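You operate a simulated robot arm through the tools that you are given. There is no shell and no other tool. Be economical: measure what you need, move in short steps, check, and stop when the job is done.

You run a simulated robot arm. Do the job below in one go: nothing can be reset, and whatever is moved stays where it is left.

Task
Put the blue slips on the wing of the back desk. Put two of the withdrawal holders from the top of the small desk on the left end of the front desk. Put the jar on the top of the small desk away on the top of the back desk. Take the thin paper roll on the top of the small desk and put it away on the top of the tall desk. Switch the cream printer switch on. Open the left archive cupboard door, take the closed sign from the wing of the back desk and leave it on the upper shelf of the archive cupboard, then shut the door. Open the left wide desk cupboard door, fetch the blue cash box from the upper shelf of the wide desk cupboard and set it on the top of the small desk, then shut the door. Put the blue glass from the top of the back desk on the passbook there and the green glass on the wing of the back desk. The order is free. Set down upright: withdrawal holder, jar, thin paper roll, closed sign, glass.

The check looks at the end state, three seconds after you hand in, the way a careful person would. Anything else that was tipped, shoved, dropped, spilled or broken makes it a failure.

Robot
A 7-joint arm with a fingered hand on a trunk, on a base that drives. Base frame: it is fixed to the floor where the robot stands at the start and does not move with it; the origin is under the middle of the robot, x ahead of it, y to its left, z up; the surface under the hand at the start is at about z = 750. Lengths are in mm, angles in degrees, forces in N, time in s.
With the tool pointing down near the work surface it reaches from about 340 to 760 mm from the robot's upright axis, wherever it stands. Its first joint turns from -166.0 to 166.0 degrees. Places, roughly: blue cash box (25x18x7 cm) [800, -2600, 400]; blue slips [500, 0, 750]; closed sign [1000, -2500, 750]; cream printer switch [2800, -1100, 800]; glass [500, -3000, 750]; jar [750, -750, 750]; left archive cupboard door [2700, -1800, 400]; left end of the front desk [-1500, -3000, 800]; left wide desk cupboard door [800, -2400, 400]; passbook [500, -2500, 750]; thin paper roll (3x3x6 cm) [800, 500, 800]; top of the back desk [600, -4000, 800]; top of the small desk [600, -200, 800]; top of the tall desk [-8400, -100, 1000]; upper shelf of the archive cupboard [2900, -2000, 400]; wing of the back desk [1200, -2600, 800]; withdrawal holder [750, 0, 750]. Payload 4 kg.
Tool frame: the origin (TCP) lies between the finger pads and is the grasp point; the fingertips stand 26 mm ahead of it; z points along the fingers, y is the line along which they close. Largest opening 132 mm; the body of the gripper starts 73 mm behind the TCP. The gripper is a hand of 4 fingers: y runs from the thumb to the fingers, the wrist lies at [0, 0, -239] in the tool frame, and closing takes about 1.5 s.
Orientation is told as [roll, pitch, yaw] about the base's x, y, z axes, in that order, counted from this pose: with the fingers straight down and closing along the base's y, the tool's x points along the base's -x, its y along +y and its z along -z.

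Tools
- The arm moves only by the tool drive_tool. Its argument "series" is a list of rows, each a list of 6 numbers: the shift along the base's x, y, z in mm, then the turn, a rotation vector about the base's x, y, z in degrees. In form: [[tx, ty, tz, wx, wy, wz], ...]. A call has 1 to 20 rows; each row shifts and turns the commanded pose from where the row before left it. "hand" is the finger opening in mm, from 0 to 132, set as the call begins (left out, the last holds). Rows are played at 5 a second. More than 50 mm and 8.6 degrees between two rows, or a gripper value outside its range, and nothing of the call is played. A pose out of reach is approached as far as the arm can. The call stops where the force on the tool passes 40 N (or 10 N more than at its start, if that is more) or the arm is blocked; 0.2 s more then pass. Each finger travels about 72 mm/s and halts on what it meets, pressing with about 22 N; the grip force reading is that of the motor and also rises with nothing between the fingers. The clock runs only during rows and for 0.2 s after the last one: add rows that do not move to give the fingers time. It gives the time, the measured TCP pose, the force on the tool (base axes), the opening and the grip force at its end, in the units of the frame above (readings bear some noise), with the torque about the TCP (base axes, N m) and any sound that the robot's microphone picked up.
- Cameras (640 x 400 px; columns grow to the right, rows downward): "scene" is now at [6.8, 127.6, 1460.3]; the picture's right is [-0.33, -0.94, 0.00], its down [-0.77, 0.27, -0.57] and it looks along [0.54, -0.19, -0.82] (base axes); focal length 256 px, centre (320, 200). "wrist" rides on the gripper at [68, 2, -97] in the tool frame; the picture's right is [-0.03, 1.00, 0.00], its down [-0.82, -0.02, -0.58] and it looks along [-0.58, -0.01, 0.82] (tool axes); focal length 270 px, centre (320, 200). There is no depth. A picture from a camera that has moved, and an enlarged one, comes with that camera's place and axes in the base frame and with its lens.
- camera(camera): a new picture of that camera. It takes no simulated time.
- slide_trunk(by): slides the trunk up (or, below 0, down) by that many mm; the arm and the scene camera ride with it, the base frame stays. It gives what a move gives, with no picture.
- base_move(legs): drives the robot by 1 to 6 legs, each [ahead, turn to the left] in mm and degrees, along the robot's own axes; the way and the turn of a leg run together, so that a leg with both is an arc; at most 1500 mm and 180 degrees a leg. The arm and the cameras ride along, it lands a little off, and it stops where it bumps. It gives what a move gives.
- move_fingers(finger1, finger2, finger3, thumb_bend): sets how far each is bent, from 0 (flat) to 1 (curled in); at 0.3 the hand is open as for a grip, at 0.7 the pads meet at the TCP. One left out holds its place. A second passes; each finger stops where it meets its share of the squeeze, and holds until it gets a number again. A gripper value or a shape takes the hand back. It gives what a move gives, with no picture; readings hold the bend of each and the force on the fingers (four entries, about 0 where the hand has none), thumb and palm.
- grasp_type(shape): the hand has 4 fingers and takes this shape, open, in about a second: jaw (thumb against the fingers, like two jaws); tri (thumb and two fingers); tip (a fingertip pinch); poke (one finger out to press); point (the index stretched); flat (the hand flat); cup (the hand cupped); fist (a fist). The gripper value then closes the fingers along that shape, each until it touches; the sizes above hold for jaw. It gives what a move gives, with no picture.
- aim_head(pan, tilt): turns the head with the scene camera to pan (to the left, within 155 degrees either way) and tilt (down, from -29 to 69), counted from straight ahead of the robot. It gives what a move gives.
- inspect(camera, box): a new picture of the part [left, top, right, bottom] of that camera's present view, enlarged. It takes no simulated time.
- hand_in(): hands the job in; it is judged then, once.

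Go step by step. Nothing tells you exact positions but the pictures and the camera data: compare them with the known pose of the tool, close in by small moves and look again before you grip or let go. The budget is 556 turns and 346 pictures, counting those below and the enlarged ones. Unless the task says otherwise, let go and move clear before handing in, and close with one line.

The tools are called after "Call:" by a JSON object that holds its "fn" and its "kwargs". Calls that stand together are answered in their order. drive_tool: Moves the arm, as the interface text tells. Its arguments: {"type":"object","properties":{"series":{"type":"array","items":{"type":"array","items":{"type":"number"}}},"hand":{"type":"number"}},"required":["series"]} The other tools are called the same way: slide_trunk (by) slides the trunk up or down; grasp_type (shape) gives the hand a shape; move_fingers (finger1, finger2, finger3, thumb_bend) moves the fingers one by one; base_move (legs) drives the base; aim_head (pan, tilt) turns the head that bears the scene camera; camera (camera) takes a picture; inspect (camera, box) takes an enlarged picture of a part of a camera's view; hand_in () hands the job in.

At the start:

```text
t: 0.0
ee_pos: [422.6, -250.3, 1077.1]
ee_rot: [-0.2, 0.1, 0.0]
contact_force: [0.0, 0.5, 0.5]
ft_torque: [-0.01, 0.05, -0.03]
width: 132.0
grip_force: 0.1
shape: jaw
bend: [0.3, 0.3, 0.3, 0.3]
finger forces: [0.0, 0.0, 0.0, 0.0, 0.1, 0.0]
trunk travel left (down, up): [-450.0, 140.0]
robot x, y, heading: [2.2, -0.7, -0.1]
head pan, tilt: [-19.4, 55.1]
```

scene: 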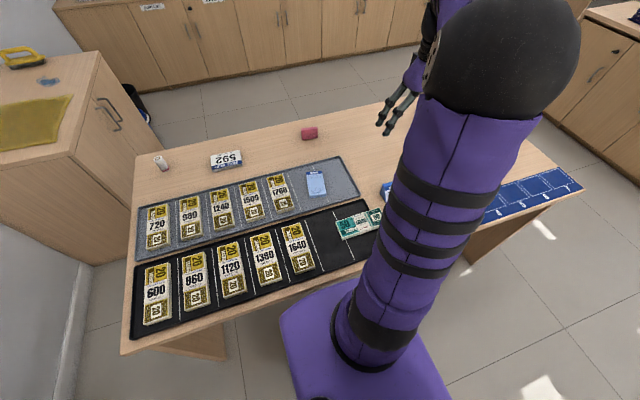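
wrist: 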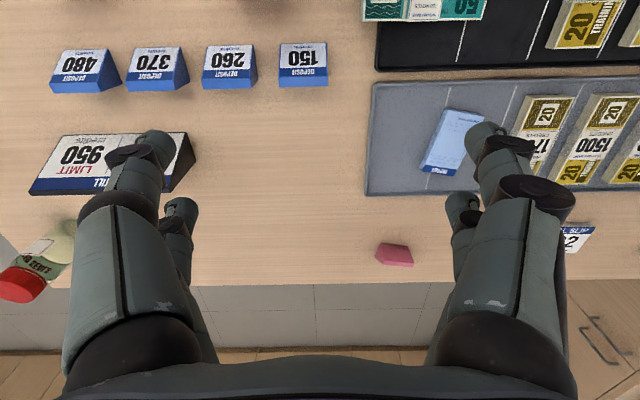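

I see the small desk with banknote bundles, deposit stands, a limit stand and slips. I'll look around with the head to map out the room.

Call:
{"fn": "aim_head", "kwargs": {"pan": -45, "tilt": 45}}

Call:
{"fn": "camera", "kwargs": {"camera": "scene"}}

Call:
{"fn": "aim_head", "kwargs": {"pan": 10, "tilt": 40}}

Call:
{"fn": "camera", "kwargs": {"camera": "scene"}}

Call:
{"fn": "aim_head", "kwargs": {"pan": -80, "tilt": 20}}

Call:
{"fn": "camera", "kwargs": {"camera": "scene"}}

Call:
{"fn": "aim_head", "kwargs": {"pan": -150, "tilt": 20}}

Call:
{"fn": "camera", "kwargs": {"camera": "scene"}}

Call:
{"fn": "aim_head", "kwargs": {"pan": 145, "tilt": 20}}

Call:
{"fn": "camera", "kwargs": {"camera": "scene"}}

Call:
{"fn": "aim_head", "kwargs": {"pan": -20, "tilt": 15}}

Call:
{"fn": "camera", "kwargs": {"camera": "scene"}}

```text
t: 0.9
ee_pos: [422.1, -251.1, 1076.6]
ee_rot: [0.0, 0.0, 0.1]
contact_force: [0.7, 0.3, 0.3]
ft_torque: [0.02, 0.0, 0.01]
width: 131.8
grip_force: 0.0
shape: jaw
bend: [0.3, 0.3, 0.3, 0.3]
finger forces: [0.0, 0.0, 0.1, 0.0, 0.0, 0.0]
trunk travel left (down, up): [-450.0, 140.0]
robot x, y, heading: [-1.4, -2.0, 0.1]
head pan, tilt: [-45.0, 45.0]
```

```text
343 pictures are left
camera scene: at [-3.7, 94.0, 1473.8], right [-0.71, -0.71, 0.0], down [-0.5, 0.5, -0.71], along [0.5, -0.5, -0.71], focal length 256 px, centre (320, 200)
```

scene: 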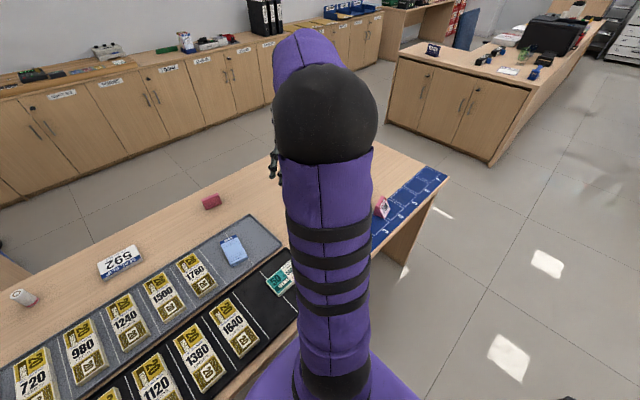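

```text
t: 2.1
ee_pos: [422.3, -250.3, 1077.1]
ee_rot: [0.1, -0.1, 0.0]
contact_force: [-0.1, -0.4, -0.1]
ft_torque: [-0.01, -0.01, 0.03]
width: 131.8
grip_force: 0.1
shape: jaw
bend: [0.3, 0.3, 0.3, 0.3]
finger forces: [0.0, 0.1, 0.1, 0.1, 0.0, 0.0]
trunk travel left (down, up): [-450.0, 140.0]
robot x, y, heading: [-2.9, -1.1, 0.2]
head pan, tilt: [10.0, 40.0]
```

```text
342 pictures are left
camera scene: at [22.5, 166.2, 1481.0], right [0.17, -0.98, 0.0], down [-0.63, -0.11, -0.77], along [0.75, 0.13, -0.64], focal length 256 px, centre (320, 200)
```

scene: 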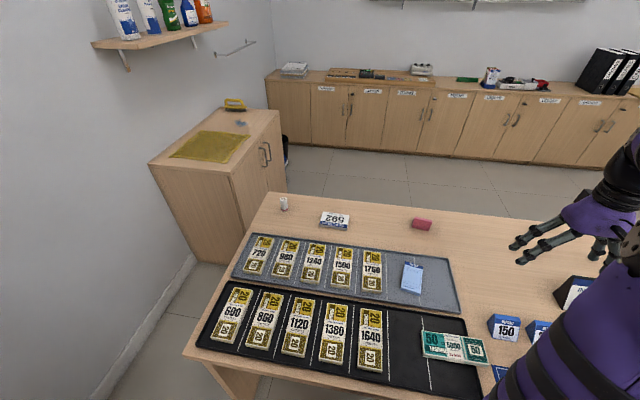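

```text
t: 3.8
ee_pos: [423.3, -250.4, 1077.4]
ee_rot: [0.0, 0.0, -0.1]
contact_force: [-0.1, -0.4, 0.1]
ft_torque: [0.02, 0.0, 0.01]
width: 131.9
grip_force: 0.1
shape: jaw
bend: [0.3, 0.3, 0.3, 0.3]
finger forces: [0.1, 0.1, 0.0, 0.0, 0.0, 0.0]
trunk travel left (down, up): [-450.0, 140.0]
robot x, y, heading: [-2.2, -1.0, 0.2]
head pan, tilt: [-80.0, 20.0]
```

```text
341 pictures are left
camera scene: at [-45.0, 59.8, 1512.5], right [-0.98, -0.17, 0.0], down [-0.06, 0.34, -0.94], along [0.16, -0.93, -0.34], focal length 256 px, centre (320, 200)
```

scene: 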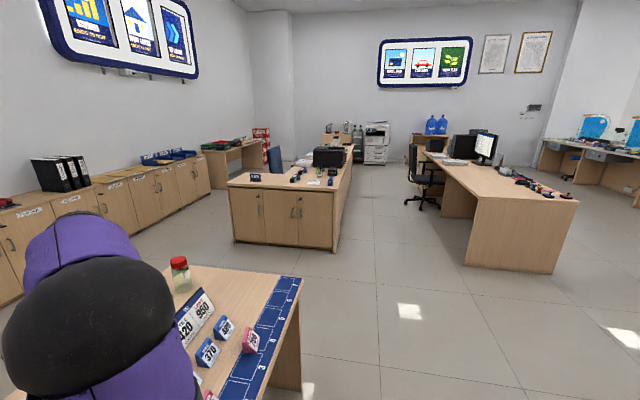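

```text
t: 5.2
ee_pos: [422.0, -250.8, 1077.6]
ee_rot: [0.0, 0.1, 0.0]
contact_force: [-0.1, 0.4, 0.2]
ft_torque: [-0.02, -0.01, -0.01]
width: 131.8
grip_force: 0.0
shape: jaw
bend: [0.3, 0.3, 0.3, 0.3]
finger forces: [0.1, 0.1, 0.0, 0.1, 0.0, 0.0]
trunk travel left (down, up): [-450.0, 140.0]
robot x, y, heading: [3.3, 2.2, 0.0]
head pan, tilt: [-150.0, 20.0]
```

```text
340 pictures are left
camera scene: at [-141.8, 104.9, 1512.5], right [-0.5, 0.87, 0.0], down [0.3, 0.17, -0.94], along [-0.81, -0.47, -0.34], focal length 256 px, centre (320, 200)
```

scene: 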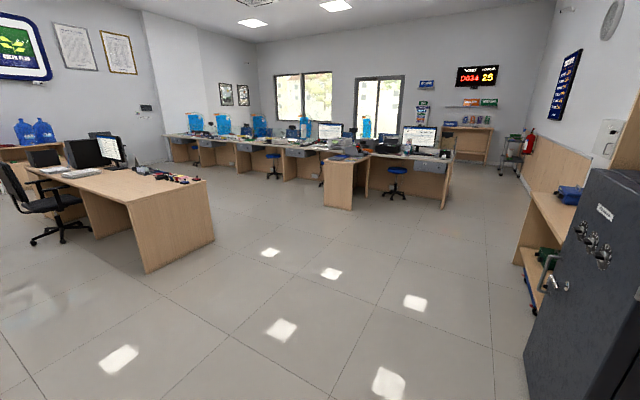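

```text
t: 9.2
ee_pos: [422.8, -250.1, 1077.2]
ee_rot: [-0.1, -0.1, 0.0]
contact_force: [0.3, -0.5, 0.2]
ft_torque: [0.01, 0.01, 0.0]
width: 132.0
grip_force: 0.1
shape: jaw
bend: [0.3, 0.3, 0.3, 0.3]
finger forces: [0.0, 0.0, 0.0, 0.1, 0.1, 0.0]
trunk travel left (down, up): [-450.0, 140.0]
robot x, y, heading: [-0.5, -1.2, 0.0]
head pan, tilt: [145.0, 20.0]
```

```text
339 pictures are left
camera scene: at [-137.5, 204.9, 1512.5], right [0.57, 0.82, 0.0], down [0.28, -0.2, -0.94], along [-0.77, 0.54, -0.34], focal length 256 px, centre (320, 200)
```

scene: 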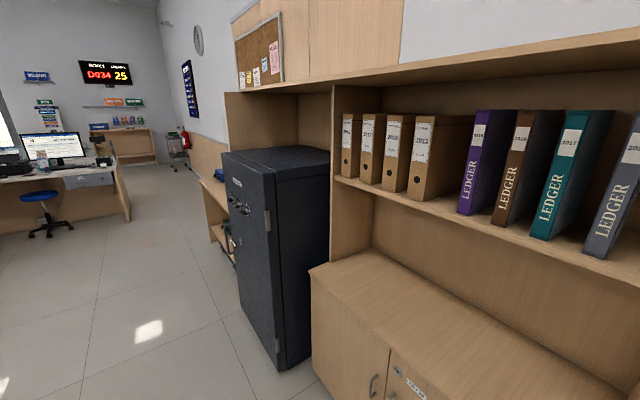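

```text
t: 11.8
ee_pos: [423.4, -250.3, 1077.4]
ee_rot: [0.0, 0.1, -0.1]
contact_force: [1.0, 0.5, -0.3]
ft_torque: [0.01, 0.01, 0.03]
width: 131.9
grip_force: 0.2
shape: jaw
bend: [0.3, 0.3, 0.3, 0.3]
finger forces: [0.0, 0.0, 0.1, 0.0, 0.0, 0.1]
trunk travel left (down, up): [-450.0, 140.0]
robot x, y, heading: [-0.4, 0.5, -0.0]
head pan, tilt: [-20.0, 15.0]
```

```text
338 pictures are left
camera scene: at [26.6, 119.6, 1520.6], right [-0.34, -0.94, 0.0], down [-0.24, 0.09, -0.97], along [0.91, -0.33, -0.26], focal length 256 px, centre (320, 200)
```

scene: 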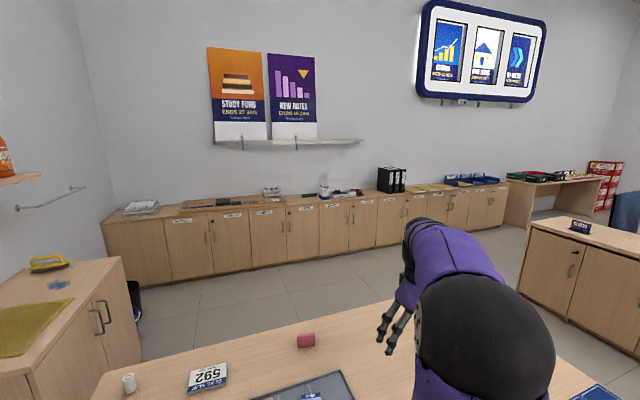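

The room is mapped roughly; now I need detail of the small desk, especially the withdrawal holders and the items around them.

Call:
{"fn": "inspect", "kwargs": {"camera": "wrist", "box": [0, 20, 400, 310]}}

Call:
{"fn": "aim_head", "kwargs": {"pan": -80, "tilt": 35}}

Call:
{"fn": "camera", "kwargs": {"camera": "scene"}}

Call:
{"fn": "inspect", "kwargs": {"camera": "scene", "box": [200, 0, 440, 150]}}

```text
1.38 times, centred on (200, 165) of wrist
camera zoom: at [353.6, -248.9, 1174.4], right [0.03, 1.0, 0.0], down [0.82, -0.02, 0.58], along [0.58, -0.01, -0.82], focal length 373 px, centre (486, 248)
```

zoom: 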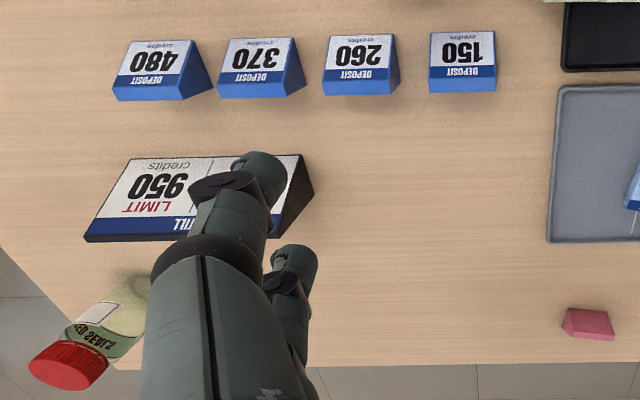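

```text
t: 13.1
ee_pos: [423.8, -250.8, 1076.9]
ee_rot: [0.0, 0.1, 0.0]
contact_force: [1.0, -0.7, 0.2]
ft_torque: [0.01, 0.0, 0.0]
width: 131.9
grip_force: 0.0
shape: jaw
bend: [0.3, 0.3, 0.3, 0.3]
finger forces: [0.0, 0.0, 0.0, 0.0, 0.0, 0.0]
trunk travel left (down, up): [-450.0, 140.0]
robot x, y, heading: [0.8, 3.0, 0.0]
head pan, tilt: [-80.0, 35.0]
```

```text
336 pictures are left
camera scene: at [-45.8, 64.8, 1488.6], right [-0.98, -0.17, 0.0], down [-0.1, 0.56, -0.82], along [0.14, -0.81, -0.57], focal length 256 px, centre (320, 200)
```

scene: 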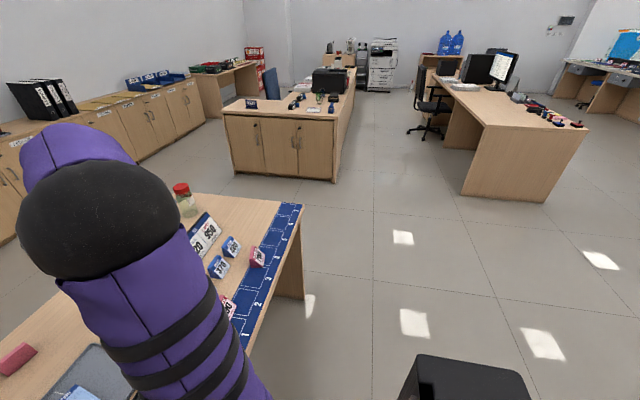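

```text
2.67 times, centred on (320, 75) of scene
camera zoom: at [-45.8, 64.8, 1488.6], right [-0.98, -0.17, 0.0], down [-0.1, 0.56, -0.82], along [0.14, -0.81, -0.57], focal length 684 px, centre (320, 533)
```

zoom: 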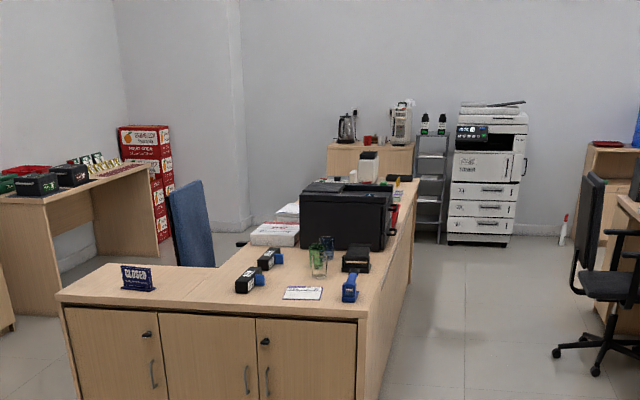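

The pink holders must be the withdrawal ones (blue are deposit). I'll swing the hand left over the slips and look again with both cameras.

Call:
{"fn": "drive_tool", "kwargs": {"series": [[0, 50, 0, 0, 0, 0], [0, 50, 0, 0, 0, 0], [0, 50, 0, 0, 0, 0], [0, 50, 0, 0, 0, 0], [0, 50, 0, 0, 0, 0], [0, 50, 0, 0, 0, 0], [0, 50, 0, 0, 0, 0], [0, 50, 0, 0, 0, 0], [0, 50, 0, 0, 0, 0], [0, 50, 0, 0, 0, 0]]}}

Call:
{"fn": "aim_head", "kwargs": {"pan": -45, "tilt": 50}}

Call:
{"fn": "camera", "kwargs": {"camera": "scene"}}

Call:
{"fn": "camera", "kwargs": {"camera": "wrist"}}

```text
t: 15.2
ee_pos: [422.0, 248.5, 1076.6]
ee_rot: [0.1, 0.0, 0.0]
contact_force: [0.4, -0.7, 1.0]
ft_torque: [0.02, 0.01, -0.01]
width: 131.7
grip_force: 0.0
shape: jaw
bend: [0.3, 0.3, 0.3, 0.3]
finger forces: [0.0, 0.1, 0.0, 0.0, 0.0, 0.0]
trunk travel left (down, up): [-450.0, 140.0]
robot x, y, heading: [1.4, 1.2, -0.0]
head pan, tilt: [-80.0, 35.0]
```

```text
t: 16.3
ee_pos: [422.7, 246.6, 1077.1]
ee_rot: [-0.1, 0.0, 0.0]
contact_force: [-0.3, -0.9, 0.9]
ft_torque: [-0.02, 0.0, 0.0]
width: 131.7
grip_force: 0.0
shape: jaw
bend: [0.3, 0.3, 0.3, 0.3]
finger forces: [0.0, 0.0, 0.0, 0.0, 0.1, 0.0]
trunk travel left (down, up): [-450.0, 140.0]
robot x, y, heading: [0.9, 0.1, 0.2]
head pan, tilt: [-45.0, 50.0]
```

```text
334 pictures are left
camera scene: at [-6.8, 97.1, 1466.9], right [-0.71, -0.71, 0.0], down [-0.54, 0.54, -0.64], along [0.45, -0.46, -0.77], focal length 256 px, centre (320, 200)
```

scene: 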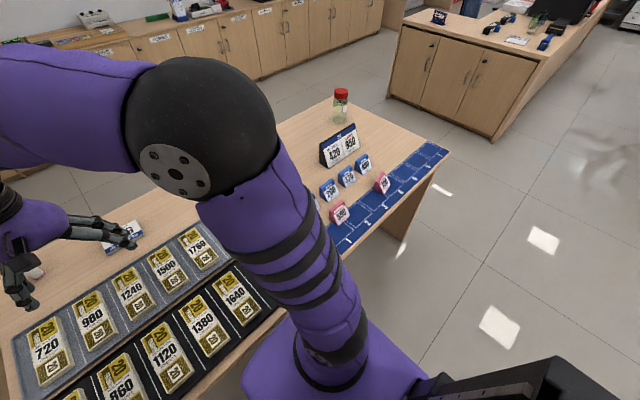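

```text
333 pictures are left
camera wrist: at [353.3, 250.3, 1174.3], right [0.03, 1.0, 0.0], down [0.82, -0.02, 0.58], along [0.58, -0.01, -0.82], focal length 270 px, centre (320, 200)
```

wrist: 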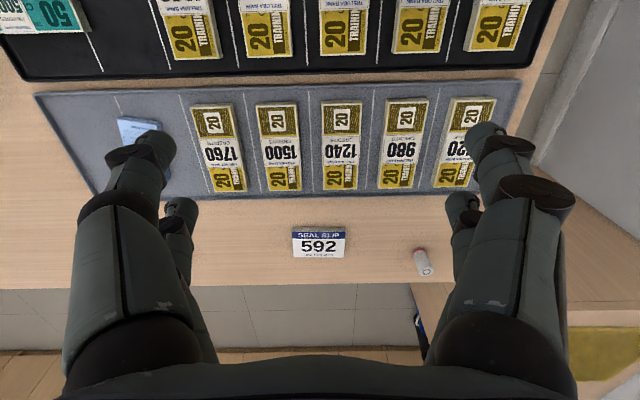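

Call:
{"fn": "inspect", "kwargs": {"camera": "scene", "box": [300, 80, 460, 240]}}

Call:
{"fn": "inspect", "kwargs": {"camera": "wrist", "box": [270, 190, 470, 315]}}

Call:
{"fn": "aim_head", "kwargs": {"pan": -35, "tilt": 10}}

Call:
{"fn": "camera", "kwargs": {"camera": "scene"}}

```text
2.50 times, centred on (380, 160) of scene
camera zoom: at [-6.8, 97.1, 1466.9], right [-0.71, -0.71, 0.0], down [-0.54, 0.54, -0.64], along [0.45, -0.46, -0.77], focal length 641 px, centre (170, 300)
```

zoom: 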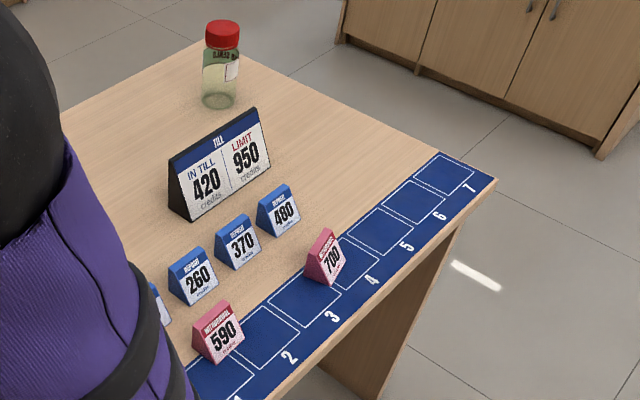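

```text
3.20 times, centred on (370, 252) of wrist
camera zoom: at [353.3, 250.3, 1174.3], right [0.03, 1.0, 0.0], down [0.82, -0.02, 0.58], along [0.58, -0.01, -0.82], focal length 865 px, centre (160, 32)
```

zoom: 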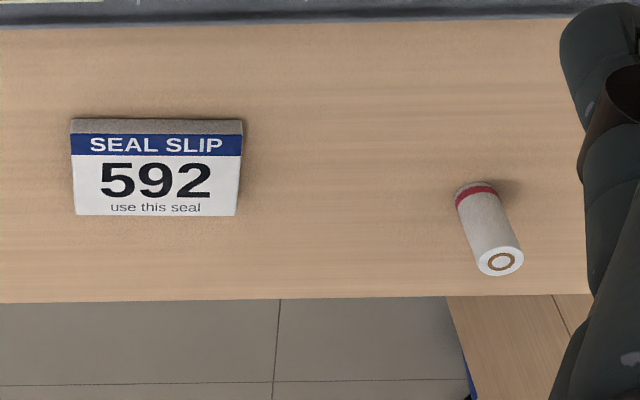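

```text
t: 17.3
ee_pos: [422.0, 248.8, 1076.2]
ee_rot: [0.0, 0.0, 0.0]
contact_force: [0.2, -0.1, 0.1]
ft_torque: [0.01, 0.01, 0.03]
width: 132.0
grip_force: 0.0
shape: jaw
bend: [0.3, 0.3, 0.3, 0.3]
finger forces: [0.0, 0.1, 0.0, 0.0, 0.1, 0.0]
trunk travel left (down, up): [-450.0, 140.0]
robot x, y, heading: [0.3, -0.8, 0.1]
head pan, tilt: [-35.0, 10.0]
```

```text
330 pictures are left
camera scene: at [15.0, 98.3, 1528.7], right [-0.57, -0.82, 0.0], down [-0.14, 0.1, -0.98], along [0.81, -0.56, -0.17], focal length 256 px, centre (320, 200)
```

scene: 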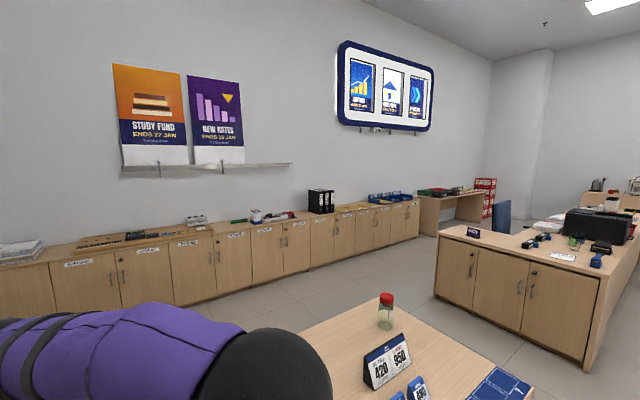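

The withdrawal holders are pink; two face me (590, 700) and a third pink item sits at about (790,-100). I'll move over to look at that one and the blue slips.

Call:
{"fn": "drive_tool", "kwargs": {"series": [[0, -50, 0, 0, 0, 0], [0, -50, 0, 0, 0, 0], [0, -50, 0, 0, 0, 0], [0, -50, 0, 0, 0, 0], [0, -50, 0, 0, 0, 0], [0, -50, 0, 0, 0, 0], [0, -50, 0, 0, 0, 0]]}}

Call:
{"fn": "camera", "kwargs": {"camera": "wrist"}}

Call:
{"fn": "inspect", "kwargs": {"camera": "wrist", "box": [200, 60, 460, 300]}}

```text
t: 18.9
ee_pos: [420.9, -102.5, 1076.6]
ee_rot: [-0.1, 0.1, -0.2]
contact_force: [0.2, 0.3, -1.3]
ft_torque: [-0.02, -0.01, -0.01]
width: 132.0
grip_force: 0.0
shape: jaw
bend: [0.3, 0.3, 0.3, 0.3]
finger forces: [0.1, 0.0, 0.0, 0.1, 0.1, 0.0]
trunk travel left (down, up): [-450.0, 140.0]
robot x, y, heading: [1.4, 1.0, 0.1]
head pan, tilt: [-35.0, 10.0]
```

```text
329 pictures are left
camera wrist: at [352.1, -100.9, 1173.7], right [0.02, 1.0, 0.0], down [0.82, -0.02, 0.58], along [0.58, -0.01, -0.82], focal length 270 px, centre (320, 200)
```

wrist: 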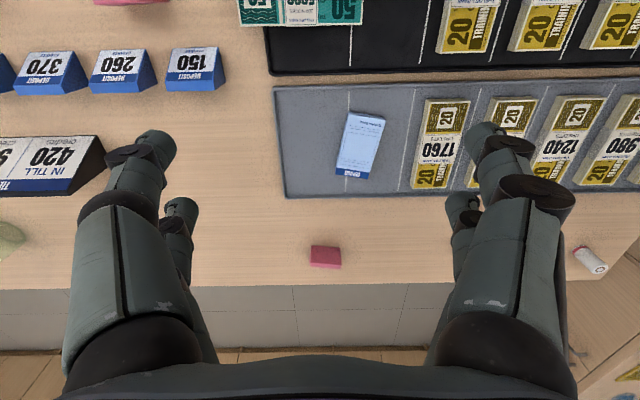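

```text
1.67 times, centred on (330, 180) of wrist
camera zoom: at [352.1, -100.9, 1173.7], right [0.02, 1.0, 0.0], down [0.82, -0.02, 0.58], along [0.58, -0.01, -0.82], focal length 450 px, centre (303, 233)
```

zoom: 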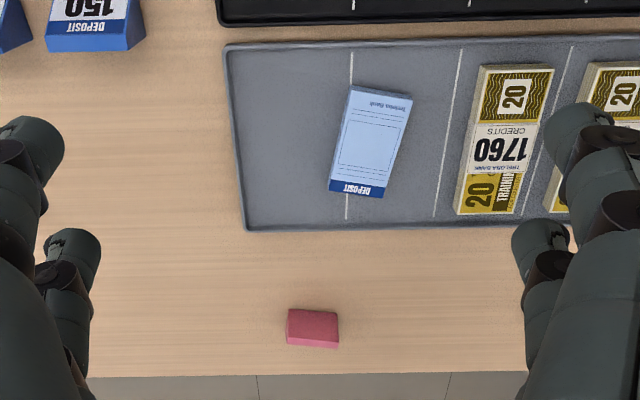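

The blue slips lie at about (535,-40) on the grey tray, yaw about -9°. Let me view their thickness from the head camera.

Call:
{"fn": "aim_head", "kwargs": {"pan": 0, "tilt": 50}}

Call:
{"fn": "camera", "kwargs": {"camera": "scene"}}

Call:
{"fn": "inspect", "kwargs": {"camera": "scene", "box": [300, 100, 480, 260]}}

```text
t: 20.0
ee_pos: [421.9, -101.2, 1076.4]
ee_rot: [0.0, 0.1, 0.0]
contact_force: [-0.1, 0.2, -0.7]
ft_torque: [0.02, -0.02, 0.0]
width: 131.9
grip_force: 0.0
shape: jaw
bend: [0.3, 0.3, 0.3, 0.3]
finger forces: [0.0, 0.0, 0.0, 0.0, 0.0, 0.0]
trunk travel left (down, up): [-450.0, 140.0]
robot x, y, heading: [0.5, 0.0, -0.2]
head pan, tilt: [0.0, 50.0]
```

```text
327 pictures are left
camera scene: at [15.8, 151.5, 1466.9], right [0.0, -1.0, 0.0], down [-0.77, 0.0, -0.64], along [0.64, 0.0, -0.77], focal length 256 px, centre (320, 200)
```

scene: 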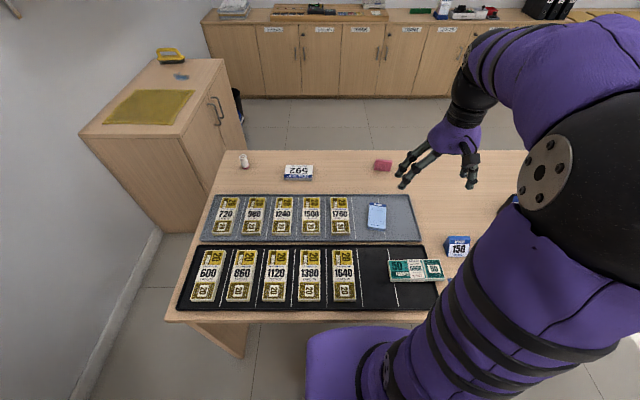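

```text
2.50 times, centred on (390, 180) of scene
camera zoom: at [15.8, 151.5, 1466.9], right [0.0, -1.0, 0.0], down [-0.77, 0.0, -0.64], along [0.64, 0.0, -0.77], focal length 641 px, centre (145, 250)
```

zoom: 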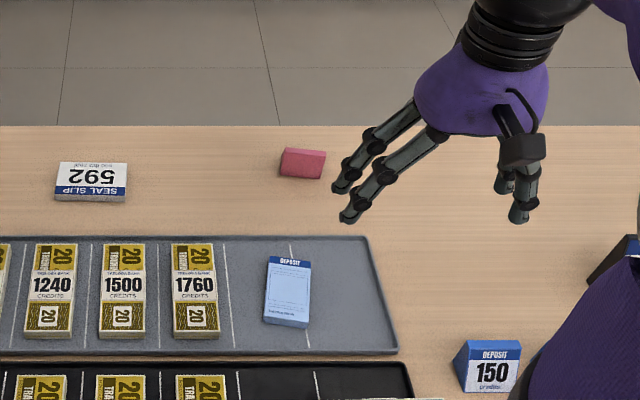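

Slips confirmed near (530,-41). Approaching from above with yaw -9° and 95 mm opening.

Call:
{"fn": "drive_tool", "kwargs": {"series": [[40, 20, -40, 0, 0, -5], [40, 20, -40, 0, 0, -4], [29, 20, -40, 0, 0, 0], [0, 0, -50, 0, 0, 0], [0, 0, -50, 0, 0, 0]], "hand": 95}}

Call:
{"fn": "camera", "kwargs": {"camera": "wrist"}}

```text
refused: row 1 steps farther than a row can; nothing moved
```

```text
325 pictures are left
camera wrist: at [352.1, -99.9, 1173.8], right [0.03, 1.0, 0.0], down [0.82, -0.02, 0.58], along [0.58, -0.01, -0.82], focal length 270 px, centre (320, 200)
```

wrist: 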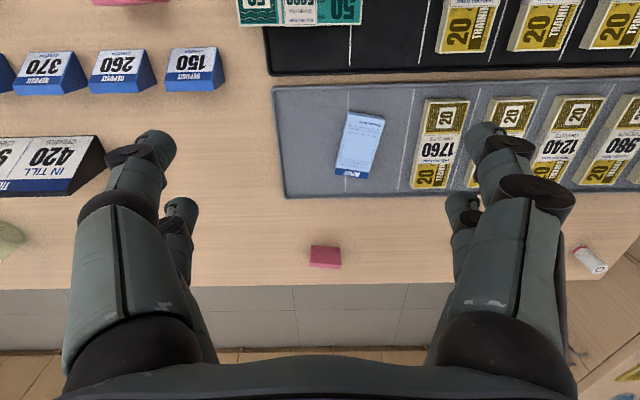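

The row was too long; I'll split it into shorter rows.

Call:
{"fn": "drive_tool", "kwargs": {"series": [[28, 16, -30, 0, 0, -5], [28, 16, -30, 0, 0, -4], [28, 16, -30, 0, 0, 0], [25, 12, -30, 0, 0, 0], [0, 0, -50, 0, 0, 0], [0, 0, -45, 0, 0, 0]], "hand": 95}}

Call:
{"fn": "camera", "kwargs": {"camera": "wrist"}}

```text
t: 21.4
ee_pos: [528.9, -41.5, 864.2]
ee_rot: [0.0, 0.0, -9.0]
contact_force: [0.2, 0.4, -0.2]
ft_torque: [0.01, 0.03, -0.01]
width: 95.3
grip_force: 0.0
shape: jaw
bend: [0.66, 0.66, 0.66, 0.55]
finger forces: [0.0, 0.0, 0.1, 0.1, 0.0, 0.0]
trunk travel left (down, up): [-450.0, 140.0]
robot x, y, heading: [1.3, 1.3, 0.1]
head pan, tilt: [0.0, 50.0]
```

```text
324 pictures are left
camera wrist: at [461.1, -29.1, 961.3], right [0.18, 0.98, 0.0], down [0.8, -0.15, 0.58], along [0.57, -0.1, -0.82], focal length 270 px, centre (320, 200)
```

wrist: 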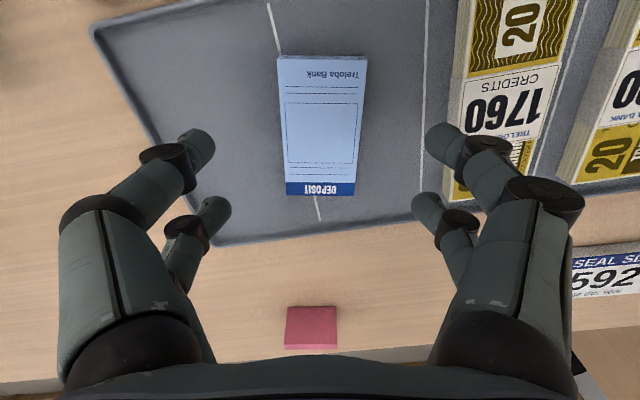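

Well centred. Descending to put fingertips just above the tray, then closing.

Call:
{"fn": "drive_tool", "kwargs": {"series": [[0, 0, -40, 0, 0, 0], [0, 0, -25, 0, 0, 0], [0, 0, -10, 0, 0, 0]]}}

Call:
{"fn": "camera", "kwargs": {"camera": "wrist"}}

Call:
{"fn": "inspect", "kwargs": {"camera": "scene", "box": [300, 100, 480, 260]}}

```text
t: 22.2
ee_pos: [531.0, -42.0, 788.5]
ee_rot: [0.1, 0.0, -9.0]
contact_force: [-0.2, 0.6, -0.4]
ft_torque: [0.0, 0.01, 0.0]
width: 95.4
grip_force: 0.0
shape: jaw
bend: [0.66, 0.66, 0.66, 0.55]
finger forces: [0.0, 0.0, 0.0, 0.1, 0.0, 0.1]
trunk travel left (down, up): [-450.0, 140.0]
robot x, y, heading: [0.4, -0.8, 0.1]
head pan, tilt: [0.0, 50.0]
```

```text
323 pictures are left
camera wrist: at [462.7, -28.9, 884.9], right [0.18, 0.98, 0.0], down [0.8, -0.15, 0.58], along [0.57, -0.1, -0.82], focal length 270 px, centre (320, 200)
```

wrist: 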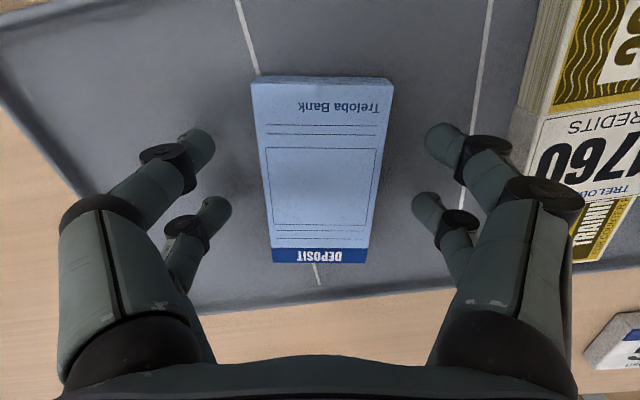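

```text
2.50 times, centred on (390, 180) of scene
camera zoom: at [16.0, 151.5, 1466.9], right [0.0, -1.0, 0.0], down [-0.77, 0.0, -0.64], along [0.64, 0.0, -0.77], focal length 641 px, centre (145, 250)
```

zoom: 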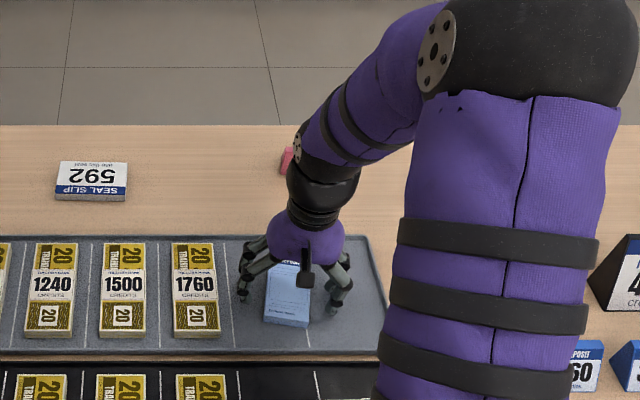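

Call:
{"fn": "drive_tool", "kwargs": {"series": [[0, 0, -6, 0, 0, 0], [0, 0, 0, 0, 0, 0]]}}

Call:
{"fn": "drive_tool", "kwargs": {"series": [[0, 0, 0, 0, 0, 0], [0, 0, 0, 0, 0, 0], [0, 0, 0, 0, 0, 0], [0, 0, 0, 0, 0, 0], [0, 0, 0, 0, 0, 0], [0, 0, 0, 0, 0, 0], [0, 0, 0, 0, 0, 0]], "hand": 35}}

Call:
{"fn": "camera", "kwargs": {"camera": "wrist"}}

```text
t: 22.8
ee_pos: [531.6, -41.3, 780.3]
ee_rot: [0.1, 0.0, -9.0]
contact_force: [0.5, 0.6, -0.1]
ft_torque: [-0.02, 0.02, 0.0]
width: 95.6
grip_force: 0.0
shape: jaw
bend: [0.66, 0.66, 0.66, 0.55]
finger forces: [0.0, 0.0, 0.1, 0.1, 0.0, 0.0]
trunk travel left (down, up): [-450.0, 140.0]
robot x, y, heading: [-2.4, -0.2, -0.1]
head pan, tilt: [0.0, 50.0]
```

```text
t: 24.4
ee_pos: [532.2, -40.6, 781.1]
ee_rot: [0.0, 0.0, -9.0]
contact_force: [-0.5, 0.4, -0.3]
ft_torque: [-0.02, 0.0, 0.01]
width: 51.0
grip_force: 21.6
shape: jaw
bend: [0.73, 0.73, 0.73, 0.7]
finger forces: [20.4, 20.1, 19.8, 0.1, 20.1, 0.0]
trunk travel left (down, up): [-450.0, 140.0]
robot x, y, heading: [0.5, -1.8, 0.2]
head pan, tilt: [0.0, 50.0]
```

```text
321 pictures are left
camera wrist: at [462.6, -28.1, 878.2], right [0.18, 0.98, 0.0], down [0.8, -0.15, 0.58], along [0.57, -0.1, -0.82], focal length 270 px, centre (320, 200)
```

wrist: 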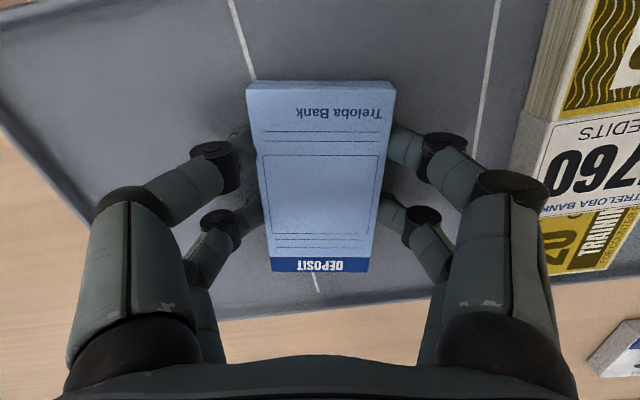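

The slips are gripped (51 mm). Lift to about 1000 and back off before driving.

Call:
{"fn": "drive_tool", "kwargs": {"series": [[0, 0, 30, 0, 0, 0], [0, 0, 50, 0, 0, 0], [0, 0, 50, 0, 0, 0], [-20, 0, 45, 0, 0, 0], [-20, 0, 45, 0, 0, 0], [-20, 0, 20, 0, 0, 0]]}}

Call:
{"fn": "camera", "kwargs": {"camera": "wrist"}}

Call:
{"fn": "base_move", "kwargs": {"legs": [[-200, 0], [0, -90]]}}

Call:
{"fn": "aim_head", "kwargs": {"pan": 20, "tilt": 30}}

Call:
{"fn": "camera", "kwargs": {"camera": "scene"}}

```text
t: 25.8
ee_pos: [468.9, -42.3, 1020.3]
ee_rot: [0.0, 0.1, -8.9]
contact_force: [0.1, 0.3, -0.4]
ft_torque: [0.01, 0.02, -0.02]
width: 51.0
grip_force: 22.0
shape: jaw
bend: [0.73, 0.73, 0.73, 0.7]
finger forces: [20.1, 19.9, 19.9, 0.1, 20.2, 0.1]
trunk travel left (down, up): [-450.0, 140.0]
robot x, y, heading: [-0.3, -1.5, 0.2]
head pan, tilt: [0.0, 50.0]
```

```text
320 pictures are left
camera wrist: at [400.9, -29.6, 1117.4], right [0.18, 0.98, 0.0], down [0.8, -0.15, 0.58], along [0.57, -0.1, -0.82], focal length 270 px, centre (320, 200)
```

wrist: 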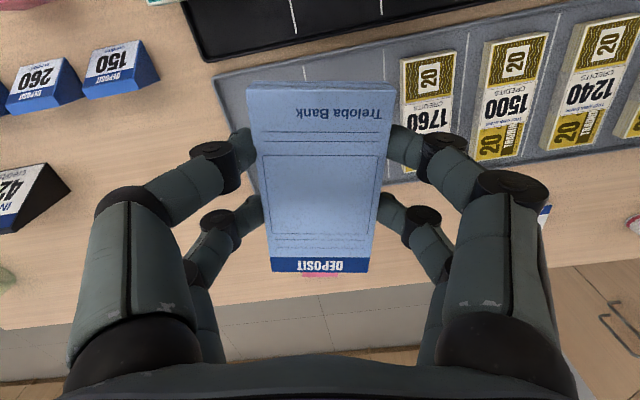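

```text
t: 31.7
ee_pos: [-246.3, -469.8, 1019.9]
ee_rot: [0.0, 0.0, -99.3]
contact_force: [-0.3, 0.5, -1.9]
ft_torque: [0.0, -0.02, 0.01]
width: 50.9
grip_force: 22.3
shape: jaw
bend: [0.73, 0.73, 0.73, 0.7]
finger forces: [20.1, 19.9, 19.9, 0.0, 20.2, 0.0]
trunk travel left (down, up): [-450.0, 140.0]
robot x, y, heading: [-200.9, -1.2, -90.4]
head pan, tilt: [0.0, 50.0]
```

```text
t: 32.5
ee_pos: [-245.5, -469.5, 1019.7]
ee_rot: [0.0, 0.0, -99.5]
contact_force: [0.8, 0.2, -0.4]
ft_torque: [0.05, 0.0, 0.01]
width: 50.8
grip_force: 21.5
shape: jaw
bend: [0.73, 0.73, 0.73, 0.7]
finger forces: [20.1, 19.9, 19.9, 0.0, 20.2, 0.0]
trunk travel left (down, up): [-450.0, 140.0]
robot x, y, heading: [-201.1, -1.3, -90.5]
head pan, tilt: [20.0, 30.0]
```

```text
319 pictures are left
camera scene: at [-18.0, -28.1, 1496.3], right [-0.94, -0.33, 0.0], down [-0.17, 0.47, -0.87], along [0.29, -0.82, -0.5], focal length 256 px, centre (320, 200)
```

scene: 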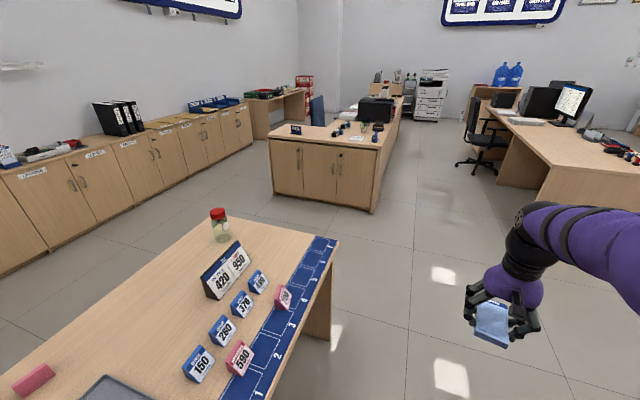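

The view is clear. Drive along -y beside the small desk, then turn left and along to stand in front of the wing.

Call:
{"fn": "base_move", "kwargs": {"legs": [[1450, 0], [0, 83]]}}

Call:
{"fn": "aim_head", "kwargs": {"pan": -10, "tilt": 35}}

Call:
{"fn": "camera", "kwargs": {"camera": "scene"}}

```text
t: 43.4
ee_pos: [269.2, -1511.4, 1019.0]
ee_rot: [0.0, 0.0, -15.6]
contact_force: [0.2, -1.1, -0.9]
ft_torque: [0.01, -0.02, 0.01]
width: 50.7
grip_force: 22.0
shape: jaw
bend: [0.73, 0.73, 0.73, 0.7]
finger forces: [20.1, 20.0, 19.9, 0.1, 20.3, 0.0]
trunk travel left (down, up): [-450.0, 140.0]
robot x, y, heading: [-195.7, -1413.7, -6.4]
head pan, tilt: [20.0, 30.0]
```

```text
t: 44.4
ee_pos: [269.9, -1512.7, 1020.1]
ee_rot: [-0.1, 0.0, -15.6]
contact_force: [-0.8, -0.1, -0.7]
ft_torque: [0.01, 0.01, 0.02]
width: 50.8
grip_force: 21.6
shape: jaw
bend: [0.73, 0.73, 0.73, 0.7]
finger forces: [20.1, 19.9, 19.8, 0.0, 20.2, 0.0]
trunk travel left (down, up): [-450.0, 140.0]
robot x, y, heading: [-191.5, -1415.9, -6.6]
head pan, tilt: [-10.0, 35.0]
```

```text
318 pictures are left
camera scene: at [-151.0, -1283.2, 1488.6], right [-0.28, -0.96, 0.0], down [-0.55, 0.16, -0.82], along [0.79, -0.23, -0.57], focal length 256 px, centre (320, 200)
```

scene: 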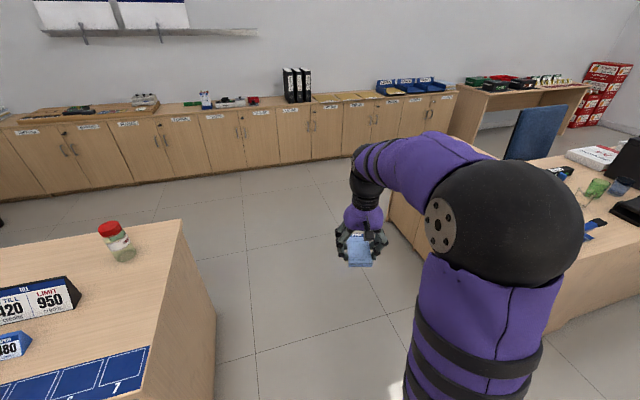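

Call:
{"fn": "base_move", "kwargs": {"legs": [[0, -4], [1312, 0], [0, -79.5]]}}

Call:
{"fn": "aim_head", "kwargs": {"pan": 0, "tilt": 45}}

Call:
{"fn": "camera", "kwargs": {"camera": "scene"}}

Call:
{"fn": "camera", "kwargs": {"camera": "wrist"}}

```text
t: 55.3
ee_pos: [1080.8, -2125.0, 1018.8]
ee_rot: [0.0, 0.1, -98.5]
contact_force: [-0.7, -1.1, -0.7]
ft_torque: [-0.02, -0.02, -0.01]
width: 50.5
grip_force: 21.6
shape: jaw
bend: [0.73, 0.73, 0.73, 0.7]
finger forces: [20.1, 20.1, 19.8, 0.0, 20.2, 0.0]
trunk travel left (down, up): [-450.0, 140.0]
robot x, y, heading: [1119.6, -1653.6, -89.5]
head pan, tilt: [-10.0, 35.0]
```

```text
t: 56.0
ee_pos: [1080.7, -2125.4, 1019.7]
ee_rot: [0.0, 0.1, -98.5]
contact_force: [1.1, 0.2, -0.8]
ft_torque: [0.02, 0.03, -0.01]
width: 50.7
grip_force: 22.6
shape: jaw
bend: [0.73, 0.73, 0.73, 0.7]
finger forces: [20.1, 20.1, 19.8, 0.1, 20.2, 0.0]
trunk travel left (down, up): [-450.0, 140.0]
robot x, y, heading: [1121.0, -1654.8, -89.6]
head pan, tilt: [0.0, 45.0]
```

```text
317 pictures are left
camera scene: at [1271.3, -1677.3, 1473.8], right [-1.0, -0.01, 0.0], down [0.0, 0.71, -0.71], along [0.0, -0.71, -0.71], focal length 256 px, centre (320, 200)
```

scene: 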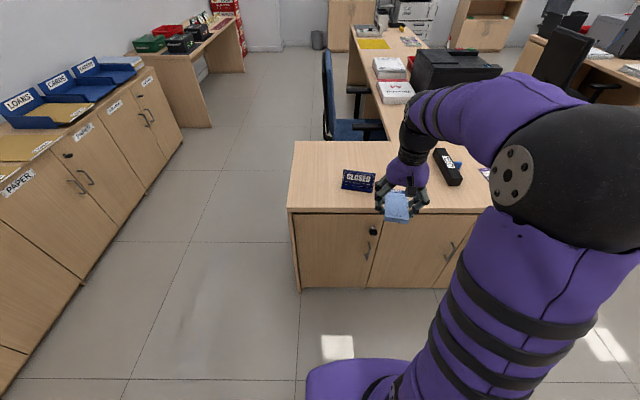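

```text
316 pictures are left
camera wrist: at [1092.0, -2057.8, 1116.9], right [0.98, -0.17, 0.0], down [-0.14, -0.8, 0.58], along [-0.1, -0.57, -0.82], focal length 270 px, centre (320, 200)
```

wrist: 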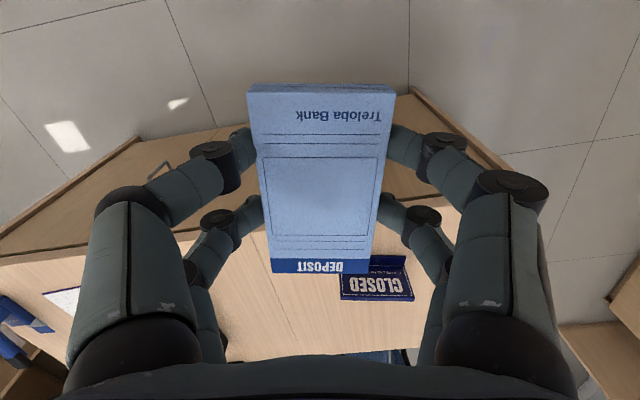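

The wing spans about x 933–1400, y -2358…-2840; the closed sign stands at about (1120,-2460). I'll roll 250 closer and place the slips around (1310,-2560).

Call:
{"fn": "base_move", "kwargs": {"legs": [[250, 0]]}}

Call:
{"fn": "drive_tool", "kwargs": {"series": [[45, 0, 0, 0, 0, 4], [45, -20, 0, 0, 0, 4.5], [45, -20, 0, 0, 0, 0], [45, -20, 0, 0, 0, 0], [40, -25, 0, 0, 0, 0], [0, -45, 0, 0, 0, 0], [0, -40, 0, 0, 0, 0], [0, 0, -50, 0, 0, 0], [0, 0, -50, 0, 0, 0], [0, 0, -50, 0, 0, 0]]}}

Call:
{"fn": "camera", "kwargs": {"camera": "scene"}}

Call:
{"fn": "camera", "kwargs": {"camera": "wrist"}}

```text
t: 57.9
ee_pos: [1084.8, -2378.1, 1020.6]
ee_rot: [-0.1, 0.0, -98.4]
contact_force: [-0.1, -0.4, -0.7]
ft_torque: [0.03, -0.01, 0.04]
width: 50.7
grip_force: 22.2
shape: jaw
bend: [0.73, 0.73, 0.73, 0.7]
finger forces: [20.1, 20.0, 19.8, 0.0, 20.2, 0.0]
trunk travel left (down, up): [-450.0, 140.0]
robot x, y, heading: [1121.8, -1906.4, -89.4]
head pan, tilt: [0.0, 45.0]
```

```text
t: 60.1
ee_pos: [1304.0, -2548.1, 865.9]
ee_rot: [0.0, -0.1, -89.8]
contact_force: [-0.1, 0.4, -0.7]
ft_torque: [0.03, 0.02, 0.0]
width: 50.9
grip_force: 21.9
shape: jaw
bend: [0.73, 0.73, 0.73, 0.7]
finger forces: [20.1, 20.2, 19.8, 0.0, 20.3, 0.0]
trunk travel left (down, up): [-450.0, 140.0]
robot x, y, heading: [1121.0, -1906.7, -89.7]
head pan, tilt: [0.0, 45.0]
```

```text
315 pictures are left
camera scene: at [1273.6, -1928.6, 1473.8], right [-1.0, -0.01, 0.0], down [-0.01, 0.71, -0.71], along [0.01, -0.71, -0.71], focal length 256 px, centre (320, 200)
```

scene: 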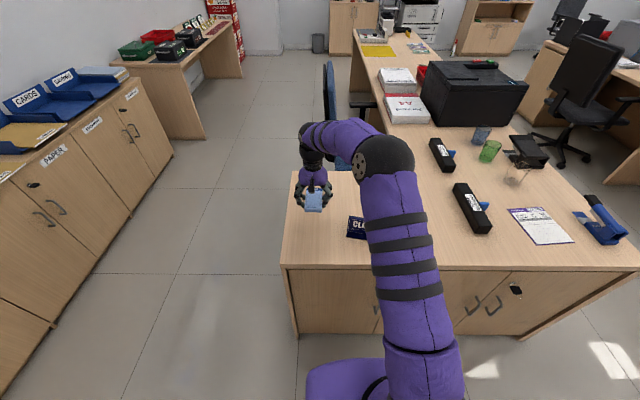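

```text
314 pictures are left
camera wrist: at [1303.4, -2480.0, 962.3], right [1.0, -0.02, 0.0], down [-0.02, -0.82, 0.58], along [-0.01, -0.58, -0.82], focal length 270 px, centre (320, 200)
```

wrist: 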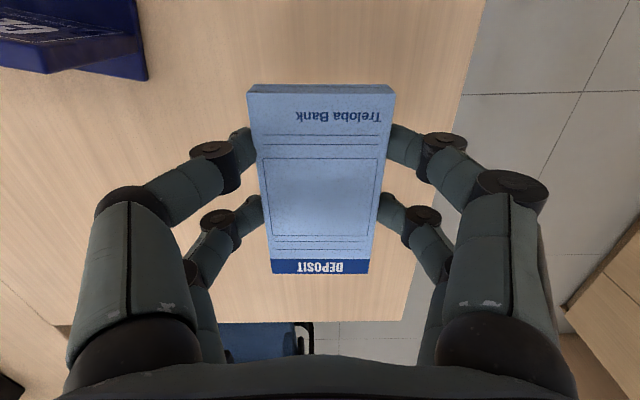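

Clear spot. Lowering gently toward the surface.

Call:
{"fn": "drive_tool", "kwargs": {"series": [[0, 0, -40, 0, 0, 0], [0, 0, -25, 0, 0, 0], [0, 0, -12, 0, 0, 0], [0, 0, -4, 0, 0, 0], [0, 0, 0, 0, 0, 0]]}}

Call:
{"fn": "camera", "kwargs": {"camera": "wrist"}}

```text
t: 61.3
ee_pos: [1303.6, -2547.9, 787.1]
ee_rot: [0.0, -0.1, -90.0]
contact_force: [0.1, -0.8, -0.1]
ft_torque: [-0.01, 0.0, 0.0]
width: 50.6
grip_force: 21.7
shape: jaw
bend: [0.73, 0.73, 0.73, 0.7]
finger forces: [20.1, 20.1, 20.0, 0.0, 20.3, 0.0]
trunk travel left (down, up): [-450.0, 140.0]
robot x, y, heading: [1122.6, -1907.9, -89.4]
head pan, tilt: [0.0, 45.0]
```

```text
313 pictures are left
camera wrist: at [1304.3, -2479.2, 883.5], right [1.0, -0.02, 0.0], down [-0.02, -0.82, 0.58], along [-0.01, -0.58, -0.82], focal length 270 px, centre (320, 200)
```

wrist: 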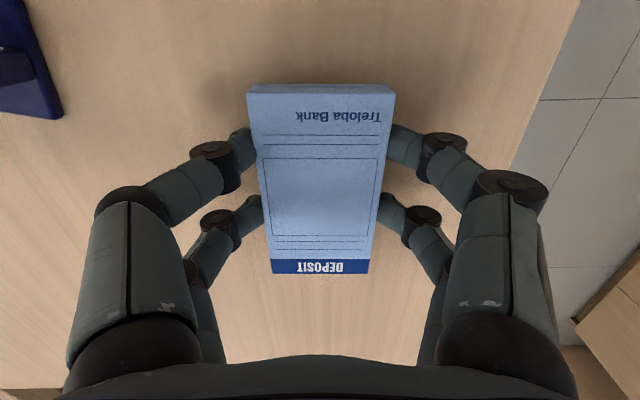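

Call:
{"fn": "drive_tool", "kwargs": {"series": [[0, 0, -4, 0, 0, 0], [0, 0, -3, 0, 0, 0], [0, 0, 0, 0, 0, 0]]}}

Call:
{"fn": "drive_tool", "kwargs": {"series": [[0, 0, -2, 0, 0, 0], [0, 0, -2, 0, 0, 0], [0, 0, 0, 0, 0, 0]]}}

```text
t: 62.1
ee_pos: [1303.1, -2547.2, 782.4]
ee_rot: [0.0, 0.0, -89.9]
contact_force: [-0.3, 0.0, -0.4]
ft_torque: [0.02, -0.02, -0.01]
width: 50.8
grip_force: 21.5
shape: jaw
bend: [0.73, 0.73, 0.73, 0.7]
finger forces: [20.2, 20.0, 19.9, 0.0, 20.3, 0.1]
trunk travel left (down, up): [-450.0, 140.0]
robot x, y, heading: [1124.3, -1905.3, -89.4]
head pan, tilt: [0.0, 45.0]
```

```text
t: 62.9
ee_pos: [1304.5, -2547.0, 778.0]
ee_rot: [0.0, 0.1, -89.9]
contact_force: [-0.3, -0.1, -0.9]
ft_torque: [-0.04, 0.01, 0.01]
width: 50.7
grip_force: 22.0
shape: jaw
bend: [0.73, 0.73, 0.73, 0.7]
finger forces: [20.1, 20.1, 19.9, 0.0, 20.3, 0.0]
trunk travel left (down, up): [-450.0, 140.0]
robot x, y, heading: [1122.0, -1906.4, -89.8]
head pan, tilt: [0.0, 45.0]
```

Call:
{"fn": "drive_tool", "kwargs": {"series": [[0, 0, -2, 0, 0, 0], [0, 0, -2, 0, 0, 0], [0, 0, 0, 0, 0, 0]]}}

Call:
{"fn": "drive_tool", "kwargs": {"series": [[0, 0, -2, 0, 0, 0], [0, 0, -2, 0, 0, 0], [0, 0, 0, 0, 0, 0]]}}

```text
t: 63.7
ee_pos: [1305.0, -2547.2, 777.4]
ee_rot: [0.0, -0.2, -89.9]
contact_force: [-2.6, 4.5, 21.7]
ft_torque: [0.02, 0.15, -0.06]
width: 51.2
grip_force: 21.9
shape: jaw
bend: [0.74, 0.74, 0.74, 0.7]
finger forces: [26.9, 23.6, 30.3, 0.0, 22.7, 0.0]
trunk travel left (down, up): [-450.0, 140.0]
robot x, y, heading: [1122.7, -1906.8, -89.2]
head pan, tilt: [0.0, 45.0]
```

```text
t: 64.2
ee_pos: [1304.7, -2548.6, 775.9]
ee_rot: [0.1, -0.4, -89.9]
contact_force: [-0.9, 2.8, 16.2]
ft_torque: [0.24, 0.24, 0.02]
width: 51.7
grip_force: 21.7
shape: jaw
bend: [0.74, 0.74, 0.74, 0.7]
finger forces: [28.1, 21.8, 27.0, 0.1, 27.4, 0.0]
trunk travel left (down, up): [-450.0, 140.0]
robot x, y, heading: [1127.3, -1905.2, -89.4]
head pan, tilt: [0.0, 45.0]
stopped in row 2: the force on the tool passed its limit at 42 N (the readings are from after the stop); the commanded pose is now the measured one
```

Contact with the desk; release and lift.

Call:
{"fn": "drive_tool", "kwargs": {"series": [[0, 0, 1, 0, 0, 0], [0, 0, 0, 0, 0, 0], [0, 0, 0, 0, 0, 0], [0, 0, 0, 0, 0, 0]], "hand": 90}}

Call:
{"fn": "drive_tool", "kwargs": {"series": [[0, 0, 40, 0, 0, 0], [0, 0, 50, 0, 0, 0], [0, 0, 50, 0, 0, 0], [0, 0, 50, 0, 0, 0]]}}

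Call:
{"fn": "camera", "kwargs": {"camera": "wrist"}}

Call:
{"fn": "inspect", "kwargs": {"camera": "scene", "box": [400, 100, 640, 250]}}

```text
t: 65.2
ee_pos: [1303.7, -2549.7, 777.4]
ee_rot: [0.2, -0.5, -89.9]
contact_force: [-2.8, -3.8, 19.5]
ft_torque: [-0.06, -0.26, 0.03]
width: 85.2
grip_force: 0.1
shape: jaw
bend: [0.72, 0.7, 0.72, 0.6]
finger forces: [10.0, 2.6, 6.6, 0.1, 0.0, 0.1]
trunk travel left (down, up): [-450.0, 140.0]
robot x, y, heading: [1123.1, -1908.2, -89.4]
head pan, tilt: [0.0, 45.0]
```

```text
t: 66.2
ee_pos: [1307.3, -2550.6, 960.8]
ee_rot: [0.0, -0.2, -89.9]
contact_force: [0.2, -0.7, -0.8]
ft_torque: [-0.01, 0.0, 0.02]
width: 90.0
grip_force: 0.1
shape: jaw
bend: [0.69, 0.69, 0.69, 0.6]
finger forces: [0.0, 0.0, 0.0, 0.0, 0.1, 0.0]
trunk travel left (down, up): [-450.0, 140.0]
robot x, y, heading: [1123.3, -1906.9, -89.5]
head pan, tilt: [0.0, 45.0]
```

```text
312 pictures are left
camera wrist: at [1308.2, -2480.8, 1057.9], right [1.0, -0.02, 0.0], down [-0.02, -0.81, 0.58], along [-0.01, -0.58, -0.81], focal length 270 px, centre (320, 200)
```

wrist: 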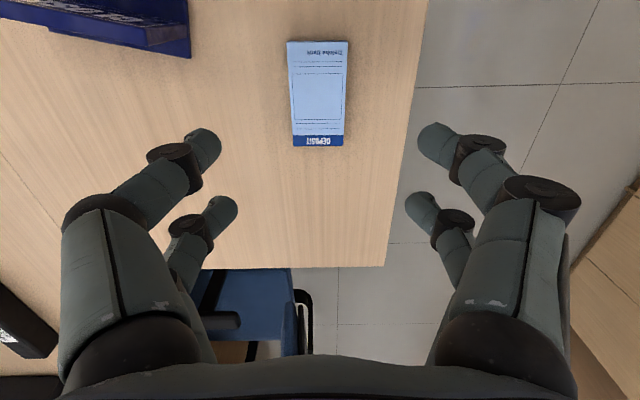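

```text
2.67 times, centred on (520, 175) of scene
camera zoom: at [1273.5, -1928.3, 1473.7], right [-1.0, -0.01, 0.0], down [-0.01, 0.71, -0.71], along [0.01, -0.71, -0.71], focal length 684 px, centre (-213, 267)
```

zoom: 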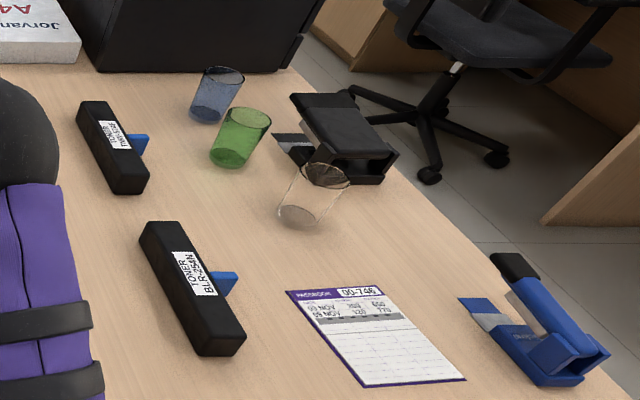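

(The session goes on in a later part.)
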